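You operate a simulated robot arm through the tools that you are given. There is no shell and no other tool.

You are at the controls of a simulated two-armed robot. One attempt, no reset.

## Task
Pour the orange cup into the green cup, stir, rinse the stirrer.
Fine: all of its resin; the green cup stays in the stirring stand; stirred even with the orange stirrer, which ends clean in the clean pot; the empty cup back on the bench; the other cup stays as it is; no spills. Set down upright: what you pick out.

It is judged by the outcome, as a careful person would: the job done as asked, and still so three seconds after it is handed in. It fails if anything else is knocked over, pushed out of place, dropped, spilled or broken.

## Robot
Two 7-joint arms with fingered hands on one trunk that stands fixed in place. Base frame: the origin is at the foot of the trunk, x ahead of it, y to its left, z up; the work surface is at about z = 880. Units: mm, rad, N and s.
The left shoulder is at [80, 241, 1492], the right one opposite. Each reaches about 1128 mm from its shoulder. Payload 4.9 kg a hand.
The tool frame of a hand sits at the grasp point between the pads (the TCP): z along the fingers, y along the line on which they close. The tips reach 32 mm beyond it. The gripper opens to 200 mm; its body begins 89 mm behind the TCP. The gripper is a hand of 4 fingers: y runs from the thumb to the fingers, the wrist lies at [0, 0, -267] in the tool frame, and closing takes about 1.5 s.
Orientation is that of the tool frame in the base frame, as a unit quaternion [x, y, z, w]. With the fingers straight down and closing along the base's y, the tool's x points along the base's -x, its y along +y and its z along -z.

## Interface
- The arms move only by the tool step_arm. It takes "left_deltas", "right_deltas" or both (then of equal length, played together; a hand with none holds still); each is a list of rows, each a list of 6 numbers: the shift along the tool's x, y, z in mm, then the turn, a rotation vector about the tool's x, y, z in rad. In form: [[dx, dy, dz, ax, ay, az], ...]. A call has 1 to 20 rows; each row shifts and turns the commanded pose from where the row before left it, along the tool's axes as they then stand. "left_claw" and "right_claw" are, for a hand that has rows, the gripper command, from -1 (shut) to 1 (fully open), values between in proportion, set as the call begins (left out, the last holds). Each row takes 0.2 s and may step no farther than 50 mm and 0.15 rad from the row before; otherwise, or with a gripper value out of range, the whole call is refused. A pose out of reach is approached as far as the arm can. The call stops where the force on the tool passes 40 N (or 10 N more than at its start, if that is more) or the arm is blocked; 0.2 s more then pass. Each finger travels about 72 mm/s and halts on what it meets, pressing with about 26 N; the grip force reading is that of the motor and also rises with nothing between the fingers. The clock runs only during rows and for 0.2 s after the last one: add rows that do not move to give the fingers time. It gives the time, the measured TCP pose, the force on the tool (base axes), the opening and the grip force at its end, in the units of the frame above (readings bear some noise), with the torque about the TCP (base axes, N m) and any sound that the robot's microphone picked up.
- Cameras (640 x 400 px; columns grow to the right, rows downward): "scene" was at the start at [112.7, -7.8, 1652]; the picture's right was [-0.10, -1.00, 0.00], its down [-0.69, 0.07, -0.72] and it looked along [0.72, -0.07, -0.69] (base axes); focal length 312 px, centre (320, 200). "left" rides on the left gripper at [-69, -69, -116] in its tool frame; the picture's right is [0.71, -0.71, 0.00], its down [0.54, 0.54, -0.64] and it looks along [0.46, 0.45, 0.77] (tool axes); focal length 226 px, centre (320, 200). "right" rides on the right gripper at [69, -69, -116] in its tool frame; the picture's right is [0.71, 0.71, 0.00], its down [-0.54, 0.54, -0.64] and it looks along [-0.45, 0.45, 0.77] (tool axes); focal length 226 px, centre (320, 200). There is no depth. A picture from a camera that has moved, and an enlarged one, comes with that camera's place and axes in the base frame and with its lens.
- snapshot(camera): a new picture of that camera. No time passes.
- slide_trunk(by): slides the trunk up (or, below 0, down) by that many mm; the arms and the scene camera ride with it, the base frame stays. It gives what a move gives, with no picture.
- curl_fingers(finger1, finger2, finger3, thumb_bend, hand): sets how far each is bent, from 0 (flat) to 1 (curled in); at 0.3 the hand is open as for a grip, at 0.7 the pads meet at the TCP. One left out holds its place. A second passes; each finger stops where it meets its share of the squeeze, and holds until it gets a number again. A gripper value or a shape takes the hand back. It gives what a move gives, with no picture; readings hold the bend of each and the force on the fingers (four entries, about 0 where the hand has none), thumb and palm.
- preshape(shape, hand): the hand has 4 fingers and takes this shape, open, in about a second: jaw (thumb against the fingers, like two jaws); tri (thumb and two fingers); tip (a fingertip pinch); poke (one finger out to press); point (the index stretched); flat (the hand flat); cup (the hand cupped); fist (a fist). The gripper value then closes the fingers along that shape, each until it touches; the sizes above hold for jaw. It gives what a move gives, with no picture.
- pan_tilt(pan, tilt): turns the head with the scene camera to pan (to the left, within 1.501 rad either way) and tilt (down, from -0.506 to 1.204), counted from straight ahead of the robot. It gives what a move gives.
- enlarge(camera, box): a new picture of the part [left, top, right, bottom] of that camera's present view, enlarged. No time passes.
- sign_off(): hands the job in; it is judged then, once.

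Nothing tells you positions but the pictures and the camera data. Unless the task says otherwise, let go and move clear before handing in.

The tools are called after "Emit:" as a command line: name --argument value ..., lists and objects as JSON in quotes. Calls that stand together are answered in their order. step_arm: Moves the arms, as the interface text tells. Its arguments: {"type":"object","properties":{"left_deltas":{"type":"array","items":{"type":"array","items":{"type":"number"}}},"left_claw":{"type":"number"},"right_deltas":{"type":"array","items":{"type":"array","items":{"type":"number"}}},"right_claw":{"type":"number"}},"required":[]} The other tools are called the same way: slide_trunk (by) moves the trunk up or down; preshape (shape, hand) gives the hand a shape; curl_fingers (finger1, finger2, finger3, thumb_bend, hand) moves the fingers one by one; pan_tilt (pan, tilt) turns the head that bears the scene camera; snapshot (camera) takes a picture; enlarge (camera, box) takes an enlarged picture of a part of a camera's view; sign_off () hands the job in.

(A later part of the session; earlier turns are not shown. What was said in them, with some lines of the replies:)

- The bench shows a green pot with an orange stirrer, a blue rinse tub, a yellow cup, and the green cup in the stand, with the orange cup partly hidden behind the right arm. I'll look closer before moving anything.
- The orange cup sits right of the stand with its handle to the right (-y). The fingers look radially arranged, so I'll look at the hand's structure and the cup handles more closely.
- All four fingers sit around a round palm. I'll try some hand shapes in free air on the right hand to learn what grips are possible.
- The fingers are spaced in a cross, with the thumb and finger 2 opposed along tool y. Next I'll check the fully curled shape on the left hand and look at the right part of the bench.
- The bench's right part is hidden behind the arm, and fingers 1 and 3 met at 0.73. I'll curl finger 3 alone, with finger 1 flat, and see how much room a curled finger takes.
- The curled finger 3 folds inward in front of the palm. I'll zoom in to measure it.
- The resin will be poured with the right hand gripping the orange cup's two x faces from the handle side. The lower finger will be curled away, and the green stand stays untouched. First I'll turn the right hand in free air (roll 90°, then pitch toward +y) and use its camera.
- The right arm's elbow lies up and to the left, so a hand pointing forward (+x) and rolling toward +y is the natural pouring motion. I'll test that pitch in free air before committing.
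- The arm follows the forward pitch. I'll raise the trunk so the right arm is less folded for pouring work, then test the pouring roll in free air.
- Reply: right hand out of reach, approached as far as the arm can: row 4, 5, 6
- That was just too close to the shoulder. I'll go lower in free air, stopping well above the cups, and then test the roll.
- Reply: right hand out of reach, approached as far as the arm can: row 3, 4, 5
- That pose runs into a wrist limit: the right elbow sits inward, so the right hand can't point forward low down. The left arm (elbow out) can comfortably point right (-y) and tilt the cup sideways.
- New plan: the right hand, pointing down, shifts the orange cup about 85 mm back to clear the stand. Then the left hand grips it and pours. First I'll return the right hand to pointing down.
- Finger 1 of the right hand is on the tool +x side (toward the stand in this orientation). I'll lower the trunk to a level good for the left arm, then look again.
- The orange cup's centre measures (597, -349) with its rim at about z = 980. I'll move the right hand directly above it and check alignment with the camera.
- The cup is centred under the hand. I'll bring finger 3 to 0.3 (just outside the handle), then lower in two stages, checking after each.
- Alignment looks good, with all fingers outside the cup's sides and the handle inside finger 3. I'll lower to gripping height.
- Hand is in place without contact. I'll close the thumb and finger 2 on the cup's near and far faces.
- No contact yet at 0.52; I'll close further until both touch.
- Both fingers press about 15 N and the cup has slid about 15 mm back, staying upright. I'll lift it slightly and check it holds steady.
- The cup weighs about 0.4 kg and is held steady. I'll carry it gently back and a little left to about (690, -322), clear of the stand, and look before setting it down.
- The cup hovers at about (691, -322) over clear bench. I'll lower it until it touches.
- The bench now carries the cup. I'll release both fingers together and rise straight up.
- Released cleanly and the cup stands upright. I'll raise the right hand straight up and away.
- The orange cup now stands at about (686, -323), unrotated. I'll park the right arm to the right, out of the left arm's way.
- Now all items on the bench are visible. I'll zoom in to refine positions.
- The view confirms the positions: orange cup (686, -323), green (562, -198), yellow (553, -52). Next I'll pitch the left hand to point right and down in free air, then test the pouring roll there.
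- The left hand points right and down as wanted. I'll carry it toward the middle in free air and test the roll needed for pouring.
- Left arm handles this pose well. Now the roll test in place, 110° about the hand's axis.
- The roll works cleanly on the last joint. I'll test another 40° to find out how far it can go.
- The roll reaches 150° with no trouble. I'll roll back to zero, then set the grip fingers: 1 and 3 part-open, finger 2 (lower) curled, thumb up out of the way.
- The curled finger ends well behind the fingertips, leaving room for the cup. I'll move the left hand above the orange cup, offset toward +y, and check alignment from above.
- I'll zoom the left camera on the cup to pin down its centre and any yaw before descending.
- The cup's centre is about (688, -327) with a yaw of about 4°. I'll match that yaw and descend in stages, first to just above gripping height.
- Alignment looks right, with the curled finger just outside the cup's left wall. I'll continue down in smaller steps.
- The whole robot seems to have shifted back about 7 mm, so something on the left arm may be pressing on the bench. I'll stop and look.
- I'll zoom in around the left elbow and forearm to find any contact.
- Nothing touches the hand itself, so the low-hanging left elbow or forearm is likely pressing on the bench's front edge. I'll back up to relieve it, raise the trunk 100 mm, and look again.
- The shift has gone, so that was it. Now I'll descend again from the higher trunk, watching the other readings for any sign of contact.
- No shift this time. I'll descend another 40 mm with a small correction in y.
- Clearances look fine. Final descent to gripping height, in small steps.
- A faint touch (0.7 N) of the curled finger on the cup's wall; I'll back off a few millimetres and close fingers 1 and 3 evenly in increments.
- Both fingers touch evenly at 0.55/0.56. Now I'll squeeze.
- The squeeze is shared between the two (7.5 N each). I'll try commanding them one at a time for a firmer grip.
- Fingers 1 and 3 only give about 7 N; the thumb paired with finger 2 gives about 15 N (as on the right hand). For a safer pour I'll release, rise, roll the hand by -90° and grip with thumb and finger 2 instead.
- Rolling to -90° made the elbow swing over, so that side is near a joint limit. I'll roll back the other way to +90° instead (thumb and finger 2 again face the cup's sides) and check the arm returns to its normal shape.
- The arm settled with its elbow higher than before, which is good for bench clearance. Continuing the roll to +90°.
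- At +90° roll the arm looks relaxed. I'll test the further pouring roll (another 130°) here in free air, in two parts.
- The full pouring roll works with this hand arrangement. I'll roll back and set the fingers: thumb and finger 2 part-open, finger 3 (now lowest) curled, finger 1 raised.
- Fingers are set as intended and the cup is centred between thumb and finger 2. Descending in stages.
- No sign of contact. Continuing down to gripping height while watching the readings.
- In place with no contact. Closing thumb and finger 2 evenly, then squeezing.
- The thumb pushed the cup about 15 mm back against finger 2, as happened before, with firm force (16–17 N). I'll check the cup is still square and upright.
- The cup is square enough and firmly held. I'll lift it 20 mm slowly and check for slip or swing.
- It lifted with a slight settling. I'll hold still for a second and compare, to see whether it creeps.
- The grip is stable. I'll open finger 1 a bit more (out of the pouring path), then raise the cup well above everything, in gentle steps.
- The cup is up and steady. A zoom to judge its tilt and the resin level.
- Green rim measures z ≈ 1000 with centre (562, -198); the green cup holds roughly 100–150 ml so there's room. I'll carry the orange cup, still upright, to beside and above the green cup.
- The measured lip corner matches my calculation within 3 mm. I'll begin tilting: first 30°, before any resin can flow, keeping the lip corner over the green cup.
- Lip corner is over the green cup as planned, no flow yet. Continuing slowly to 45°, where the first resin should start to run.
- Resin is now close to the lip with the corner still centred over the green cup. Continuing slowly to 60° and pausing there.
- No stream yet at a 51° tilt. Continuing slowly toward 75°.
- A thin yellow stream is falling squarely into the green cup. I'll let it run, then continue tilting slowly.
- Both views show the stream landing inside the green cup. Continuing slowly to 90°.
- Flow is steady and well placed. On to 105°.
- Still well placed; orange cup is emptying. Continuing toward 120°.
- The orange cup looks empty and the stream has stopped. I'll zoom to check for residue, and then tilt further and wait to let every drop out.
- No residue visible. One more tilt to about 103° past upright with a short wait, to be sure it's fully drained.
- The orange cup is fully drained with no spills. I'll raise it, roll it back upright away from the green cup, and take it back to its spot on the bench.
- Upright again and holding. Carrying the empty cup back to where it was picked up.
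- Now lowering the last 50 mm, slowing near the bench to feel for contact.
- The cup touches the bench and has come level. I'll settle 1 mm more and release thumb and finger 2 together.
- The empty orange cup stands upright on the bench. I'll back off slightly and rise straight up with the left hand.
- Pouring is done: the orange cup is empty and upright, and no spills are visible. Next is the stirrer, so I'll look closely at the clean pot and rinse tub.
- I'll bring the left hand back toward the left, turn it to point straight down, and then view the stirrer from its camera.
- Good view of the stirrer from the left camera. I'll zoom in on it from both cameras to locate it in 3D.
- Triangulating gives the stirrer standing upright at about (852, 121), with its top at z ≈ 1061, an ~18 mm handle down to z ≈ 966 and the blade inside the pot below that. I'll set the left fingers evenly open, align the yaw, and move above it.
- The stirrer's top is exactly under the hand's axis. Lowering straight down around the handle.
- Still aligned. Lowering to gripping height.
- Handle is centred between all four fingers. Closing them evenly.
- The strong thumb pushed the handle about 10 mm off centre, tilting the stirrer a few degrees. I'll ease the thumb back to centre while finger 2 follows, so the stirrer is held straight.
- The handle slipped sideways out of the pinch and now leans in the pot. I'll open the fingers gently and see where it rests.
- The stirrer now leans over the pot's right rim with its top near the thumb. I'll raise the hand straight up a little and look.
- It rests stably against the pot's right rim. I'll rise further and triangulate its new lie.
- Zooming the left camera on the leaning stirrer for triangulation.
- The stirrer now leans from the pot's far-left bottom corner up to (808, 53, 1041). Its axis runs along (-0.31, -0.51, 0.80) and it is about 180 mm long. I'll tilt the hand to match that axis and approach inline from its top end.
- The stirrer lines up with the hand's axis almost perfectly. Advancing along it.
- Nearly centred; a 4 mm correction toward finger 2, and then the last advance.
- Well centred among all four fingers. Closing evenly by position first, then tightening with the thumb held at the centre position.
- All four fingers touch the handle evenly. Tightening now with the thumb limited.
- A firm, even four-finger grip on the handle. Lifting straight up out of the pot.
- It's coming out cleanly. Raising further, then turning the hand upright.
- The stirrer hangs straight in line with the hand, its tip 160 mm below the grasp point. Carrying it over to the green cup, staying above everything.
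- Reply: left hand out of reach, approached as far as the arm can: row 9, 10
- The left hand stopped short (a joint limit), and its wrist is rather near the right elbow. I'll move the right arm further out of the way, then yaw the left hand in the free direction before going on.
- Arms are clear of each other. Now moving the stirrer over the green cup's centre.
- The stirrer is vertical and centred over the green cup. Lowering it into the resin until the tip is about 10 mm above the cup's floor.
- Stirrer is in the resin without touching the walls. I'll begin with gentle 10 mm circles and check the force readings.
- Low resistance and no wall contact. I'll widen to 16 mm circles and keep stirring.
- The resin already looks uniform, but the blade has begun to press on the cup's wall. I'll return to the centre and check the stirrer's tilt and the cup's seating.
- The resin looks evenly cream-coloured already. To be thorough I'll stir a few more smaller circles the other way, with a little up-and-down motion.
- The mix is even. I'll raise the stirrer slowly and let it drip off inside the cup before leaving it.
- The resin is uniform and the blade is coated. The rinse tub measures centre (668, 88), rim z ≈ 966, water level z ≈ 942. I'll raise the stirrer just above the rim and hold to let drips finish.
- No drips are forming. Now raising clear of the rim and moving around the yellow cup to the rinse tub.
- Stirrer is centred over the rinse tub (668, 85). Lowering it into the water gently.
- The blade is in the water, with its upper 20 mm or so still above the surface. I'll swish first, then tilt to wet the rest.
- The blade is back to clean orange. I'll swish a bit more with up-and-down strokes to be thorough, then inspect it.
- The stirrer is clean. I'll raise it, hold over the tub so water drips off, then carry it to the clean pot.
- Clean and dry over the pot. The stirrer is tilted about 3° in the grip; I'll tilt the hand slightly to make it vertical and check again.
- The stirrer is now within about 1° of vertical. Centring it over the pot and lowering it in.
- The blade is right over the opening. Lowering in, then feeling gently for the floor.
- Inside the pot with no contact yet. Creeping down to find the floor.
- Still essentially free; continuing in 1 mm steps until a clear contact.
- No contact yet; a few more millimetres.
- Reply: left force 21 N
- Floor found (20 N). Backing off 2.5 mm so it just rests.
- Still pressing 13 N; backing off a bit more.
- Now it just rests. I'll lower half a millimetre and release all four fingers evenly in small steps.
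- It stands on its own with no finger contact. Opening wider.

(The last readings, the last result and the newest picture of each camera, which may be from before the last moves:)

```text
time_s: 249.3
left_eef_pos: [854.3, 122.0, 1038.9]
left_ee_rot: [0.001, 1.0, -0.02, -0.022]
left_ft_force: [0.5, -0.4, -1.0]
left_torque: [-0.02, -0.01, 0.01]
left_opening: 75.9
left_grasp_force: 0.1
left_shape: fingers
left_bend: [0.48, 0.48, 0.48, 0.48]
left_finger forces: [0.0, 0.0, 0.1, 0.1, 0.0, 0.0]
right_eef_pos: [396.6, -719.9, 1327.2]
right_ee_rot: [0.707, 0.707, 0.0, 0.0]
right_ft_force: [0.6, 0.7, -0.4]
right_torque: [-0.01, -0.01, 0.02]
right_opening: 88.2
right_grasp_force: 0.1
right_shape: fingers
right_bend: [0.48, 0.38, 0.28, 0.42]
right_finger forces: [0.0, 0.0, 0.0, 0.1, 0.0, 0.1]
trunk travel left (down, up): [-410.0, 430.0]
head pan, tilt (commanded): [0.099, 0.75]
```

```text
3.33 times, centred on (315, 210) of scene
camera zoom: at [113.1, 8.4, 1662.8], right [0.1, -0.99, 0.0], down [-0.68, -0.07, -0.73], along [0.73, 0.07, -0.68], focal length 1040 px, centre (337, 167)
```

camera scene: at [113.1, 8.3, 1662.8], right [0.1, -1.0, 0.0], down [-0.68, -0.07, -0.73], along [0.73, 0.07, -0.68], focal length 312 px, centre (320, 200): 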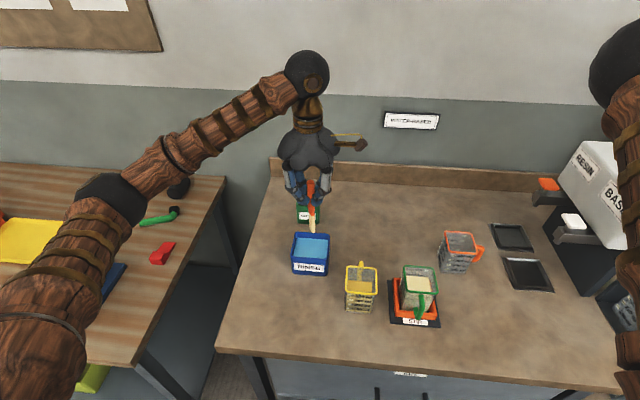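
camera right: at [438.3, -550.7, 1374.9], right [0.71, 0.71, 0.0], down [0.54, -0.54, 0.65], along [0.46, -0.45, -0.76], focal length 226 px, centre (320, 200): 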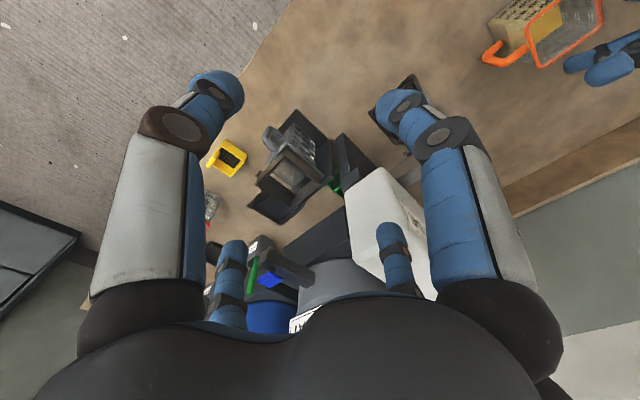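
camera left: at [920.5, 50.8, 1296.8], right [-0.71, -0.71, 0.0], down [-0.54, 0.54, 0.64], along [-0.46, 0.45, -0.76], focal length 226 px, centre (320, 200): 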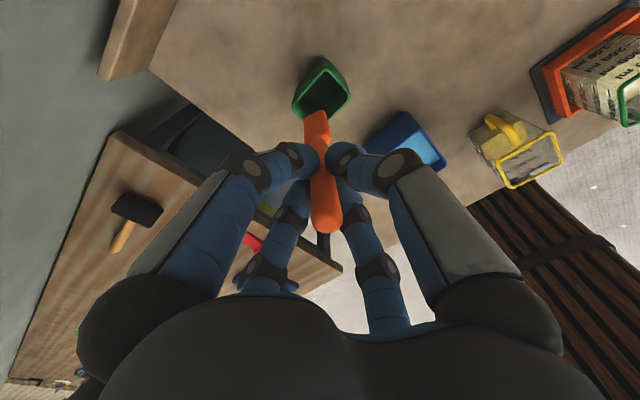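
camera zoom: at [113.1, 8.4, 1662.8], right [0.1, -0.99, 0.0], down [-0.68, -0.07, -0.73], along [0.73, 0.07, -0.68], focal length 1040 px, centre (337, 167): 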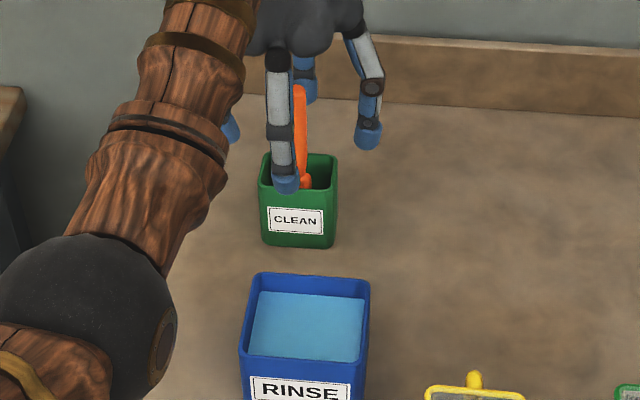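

The stirrer stands upright in the clean pot. Raising the hand straight up, clear of it.

Emit:
step_arm --left_deltas '[[0.4, -0.4, -10, 0, 0, 0], [0.8, -0.8, -20, 0, 0, 0], [0.8, -0.8, -20, 0, 0, 0], [1.2, -1.2, -30, 0, 0, 0], [1.2, -1.2, -30, 0, 0, 0], [1.6, -1.6, -40, 0, 0, 0], [1.6, -1.6, -40, 0, 0, 0], [0, 0, 0, 0, 0, 0]]'

Emit:
snapshot --camera "scene"

Emit:
enlarge --camera "scene" --box '[260, 160, 500, 340]'

Emit:
snapshot --camera "left"

```text
time_s: 251.1
left_eef_pos: [856.0, 125.4, 1228.8]
left_ee_rot: [0.0, 1.0, -0.021, -0.022]
left_ft_force: [0.0, 0.3, -1.3]
left_torque: [0.01, 0.01, 0.0]
left_opening: 76.2
left_grasp_force: 0.2
left_shape: fingers
left_bend: [0.48, 0.48, 0.48, 0.48]
left_finger forces: [0.1, 0.0, 0.0, 0.0, 0.0, 0.0]
right_eef_pos: [397.7, -720.8, 1326.2]
right_ee_rot: [0.707, 0.707, 0.0, 0.0]
right_ft_force: [1.1, -0.7, -0.4]
right_torque: [0.01, 0.03, -0.02]
right_opening: 88.0
right_grasp_force: 0.1
right_shape: fingers
right_bend: [0.48, 0.38, 0.28, 0.42]
right_finger forces: [0.0, 0.1, 0.0, 0.1, 0.0, 0.0]
trunk travel left (down, up): [-410.0, 430.0]
head pan, tilt (commanded): [0.099, 0.75]
```

```text
taken
camera scene: at [113.6, 8.5, 1662.7], right [0.1, -0.99, 0.0], down [-0.68, -0.07, -0.73], along [0.73, 0.07, -0.68], focal length 312 px, centre (320, 200)
```

scene: 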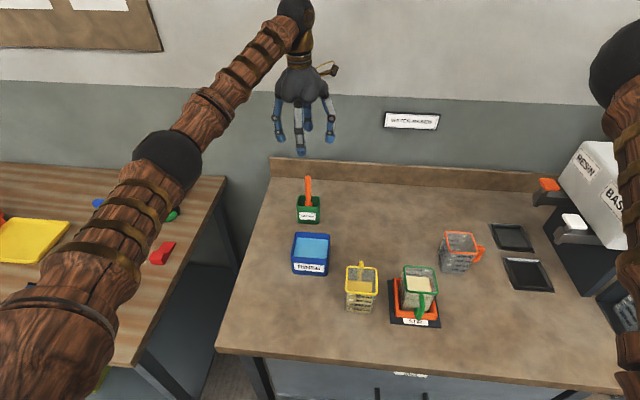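

```text
2.22 times, centred on (380, 250) of scene
camera zoom: at [113.6, 8.5, 1662.7], right [0.1, -0.99, 0.0], down [-0.68, -0.07, -0.73], along [0.73, 0.07, -0.68], focal length 693 px, centre (187, 89)
```

zoom: 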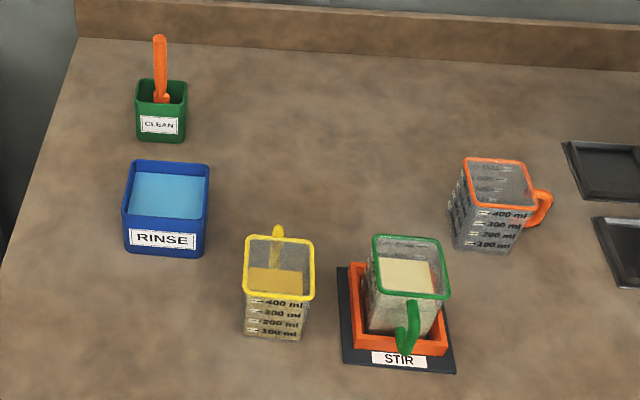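

```text
taken
camera left: at [927.9, 60.6, 1346.5], right [-0.71, -0.7, 0.06], down [-0.51, 0.57, 0.64], along [-0.49, 0.42, -0.76], focal length 226 px, centre (320, 200)
```

left: 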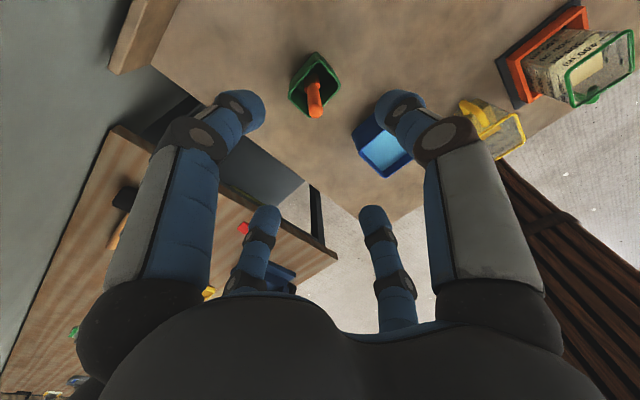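

Everything looks in place. I'll park the left arm clear, then restore the starting camera view (trunk and head) to compare everything against the first picture.

Emit:
step_arm --left_deltas '[[22, 29, -25, 0, 0, 0], [22, 29, -25, 0, 0, 0], [22, 29, -21, 0, 0, 0], [22, 29, -21, 0, 0, 0], [22, 29, -21, 0, 0, 0], [0, 0, 0, 0, 0, 0]]'

Emit:
slide_trunk --by -10

Emit:
pan_tilt --pan -0.099 --tilt 0.761

Emit:
enlarge --camera "scene" --box '[200, 150, 480, 325]'

Emit:
enlarge --camera "scene" --box '[290, 220, 440, 314]'

Emit:
snapshot --camera "scene"

```text
time_s: 252.5
left_eef_pos: [750.1, 272.6, 1342.2]
left_ee_rot: [0.001, 1.0, -0.021, -0.022]
left_ft_force: [-0.3, -0.6, -0.2]
left_torque: [-0.01, -0.01, -0.04]
left_opening: 76.2
left_grasp_force: 0.1
left_shape: fingers
left_bend: [0.48, 0.48, 0.48, 0.48]
left_finger forces: [0.0, 0.0, 0.0, 0.1, 0.0, 0.0]
right_eef_pos: [398.3, -721.2, 1324.7]
right_ee_rot: [0.707, 0.708, 0.0, 0.0]
right_ft_force: [0.4, -0.7, -1.4]
right_torque: [0.02, 0.01, 0.01]
right_opening: 87.7
right_grasp_force: 0.1
right_shape: fingers
right_bend: [0.48, 0.38, 0.28, 0.42]
right_finger forces: [0.0, 0.2, 0.0, 0.0, 0.0, 0.1]
trunk travel left (down, up): [-410.0, 430.0]
head pan, tilt (commanded): [0.099, 0.75]
```

```text
time_s: 253.1
left_eef_pos: [750.8, 273.9, 1331.3]
left_ee_rot: [-0.001, 1.0, -0.02, -0.022]
left_ft_force: [0.5, -0.2, -0.2]
left_torque: [0.05, 0.07, 0.0]
left_opening: 76.3
left_grasp_force: 0.1
left_shape: fingers
left_bend: [0.48, 0.48, 0.48, 0.48]
left_finger forces: [0.0, 0.0, 0.1, 0.1, 0.0, 0.0]
right_eef_pos: [397.8, -720.3, 1317.0]
right_ee_rot: [0.706, 0.708, 0.0, 0.0]
right_ft_force: [0.2, 0.4, 0.6]
right_torque: [0.04, 0.04, 0.02]
right_opening: 88.2
right_grasp_force: 0.1
right_shape: fingers
right_bend: [0.48, 0.38, 0.28, 0.42]
right_finger forces: [0.0, 0.1, 0.0, 0.0, 0.0, 0.0]
trunk travel left (down, up): [-400.0, 440.0]
head pan, tilt (commanded): [0.099, 0.75]
```

```text
time_s: 253.8
left_eef_pos: [750.5, 273.0, 1332.0]
left_ee_rot: [0.001, 1.0, -0.02, -0.022]
left_ft_force: [0.2, 0.4, -0.5]
left_torque: [-0.01, -0.01, -0.03]
left_opening: 76.1
left_grasp_force: 0.1
left_shape: fingers
left_bend: [0.48, 0.48, 0.48, 0.48]
left_finger forces: [0.0, 0.1, 0.2, 0.2, 0.0, 0.1]
right_eef_pos: [395.7, -719.5, 1316.6]
right_ee_rot: [0.706, 0.708, 0.0, 0.0]
right_ft_force: [1.1, -0.2, -0.8]
right_torque: [-0.03, 0.0, -0.03]
right_opening: 88.4
right_grasp_force: 0.2
right_shape: fingers
right_bend: [0.48, 0.38, 0.28, 0.42]
right_finger forces: [0.1, 0.0, 0.0, 0.0, 0.0, 0.0]
trunk travel left (down, up): [-400.0, 440.0]
head pan, tilt (commanded): [-0.099, 0.761]
```

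```text
2.29 times, centred on (340, 238) of scene
camera zoom: at [112.7, -8.1, 1651.9], right [-0.1, -1.0, 0.0], down [-0.69, 0.07, -0.72], along [0.72, -0.07, -0.69], focal length 713 px, centre (274, 114)
```

zoom: 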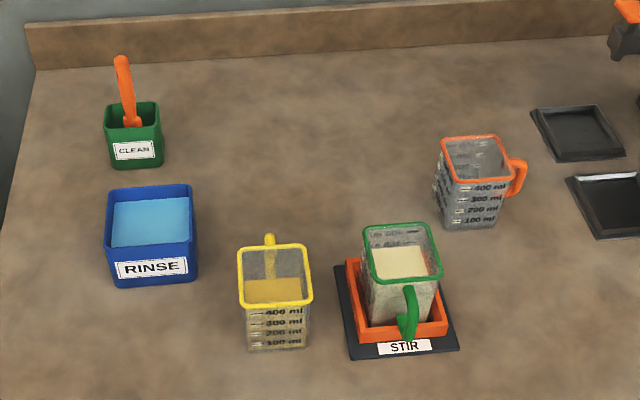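

```text
4.26 times, centred on (365, 267) of scene
camera zoom: at [112.7, -8.1, 1651.9], right [-0.1, -1.0, 0.0], down [-0.69, 0.07, -0.72], along [0.72, -0.07, -0.69], focal length 1327 px, centre (128, -85)
```

zoom: 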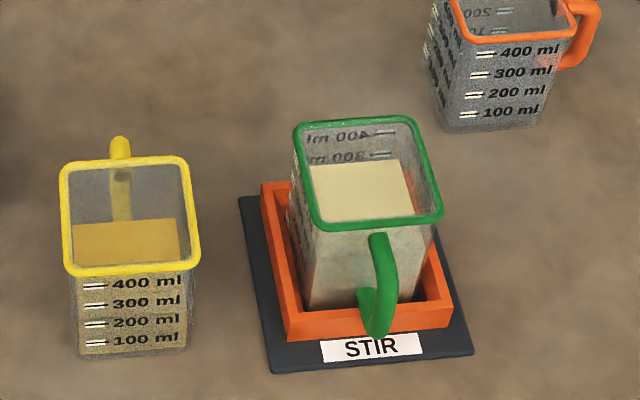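

```text
taken
camera scene: at [112.7, -8.1, 1651.9], right [-0.1, -1.0, 0.0], down [-0.69, 0.07, -0.72], along [0.72, -0.07, -0.69], focal length 312 px, centre (320, 200)
```

scene: 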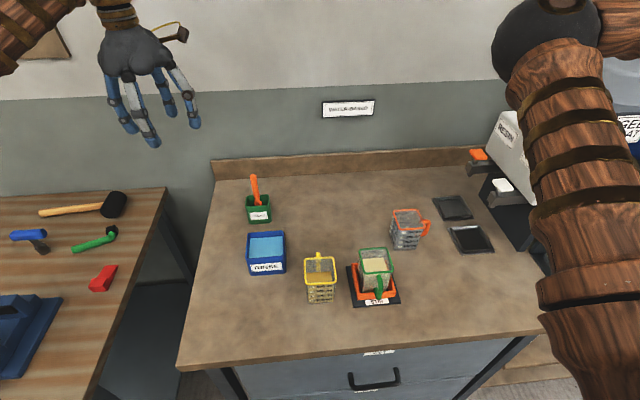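

Compared with the start, the clean pot, rinse tub, stand and green cup are unchanged. The yellow cup is upright, still full, and within about 7 mm of its place. A last close look for spills, residue and the stirrer's cleanliness.

Emit:
enlarge --camera "scene" --box '[235, 165, 295, 280]'

Emit:
enlarge --camera "scene" --box '[380, 195, 440, 255]'

Emit:
enlarge --camera "scene" --box '[335, 235, 415, 310]'

```text
3.48 times, centred on (265, 222) of scene
camera zoom: at [112.7, -8.1, 1651.9], right [-0.1, -1.0, 0.0], down [-0.69, 0.07, -0.72], along [0.72, -0.07, -0.69], focal length 1085 px, centre (511, 122)
```

zoom: 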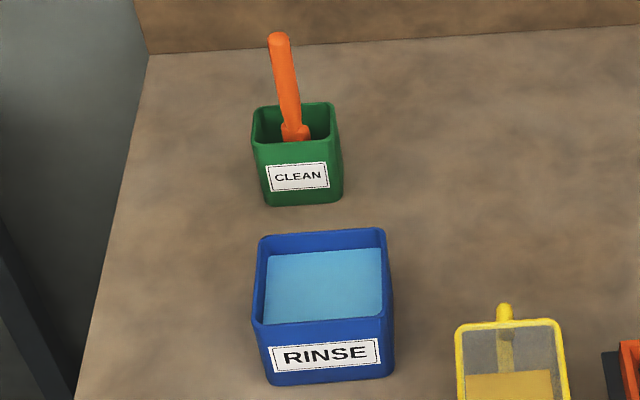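

```text
6.67 times, centred on (410, 225) of scene
camera zoom: at [112.7, -8.1, 1651.9], right [-0.1, -1.0, 0.0], down [-0.69, 0.07, -0.72], along [0.72, -0.07, -0.69], focal length 2080 px, centre (-280, 33)
```

zoom: 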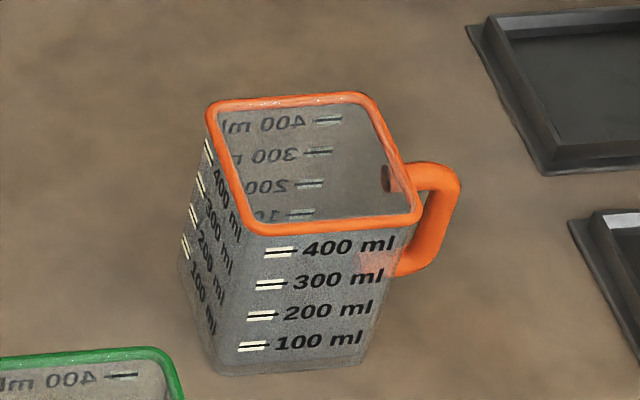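

```text
5.33 times, centred on (375, 272) of scene
camera zoom: at [112.7, -8.1, 1651.9], right [-0.1, -1.0, 0.0], down [-0.69, 0.07, -0.72], along [0.72, -0.07, -0.69], focal length 1664 px, centre (27, -187)
```

zoom: 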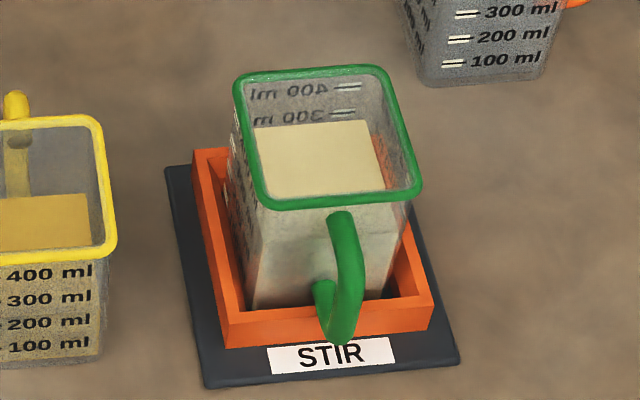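

The checks came out as follows:
- **Orange cup:** empty, upright on the bench.
- **Green cup:** in the stirring stand, with an even cream mix.
- **Stirrer:** clean and upright in the clean pot.
- **Yellow cup:** untouched in content and upright, though it moved about 7 mm.
- **Spills and hands:** no spills visible, and both hands are clear.

Handing in.

Emit:
sign_off

```text
The job is handed in.
```

The job is done and handed in, though the yellow cup got nudged about 7 mm along the way. No result came back from the judging, so this is what my last pictures showed:

- **Pour:** all the resin from the orange cup went into the green cup, and I saw no spills.
- **Green cup:** it never left the stirring stand, and the mix is an even cream colour.
- **Stirrer:** it was rinsed clean and stands upright in the clean pot.
- **Orange cup:** it is empty and upright on the bench, about 100 mm from where it started. I had to move it back so the left hand could reach it.
- **Yellow cup:** still upright, its contents unchanged. The left arm probably brushed it, moving it about 7 mm and turning it two or three degrees. I left it there, because pushing a full cup back risked a spill.

On my first try at picking it up, the stirrer slipped in the grip and leaned over inside the clean pot. I picked it up again from there.
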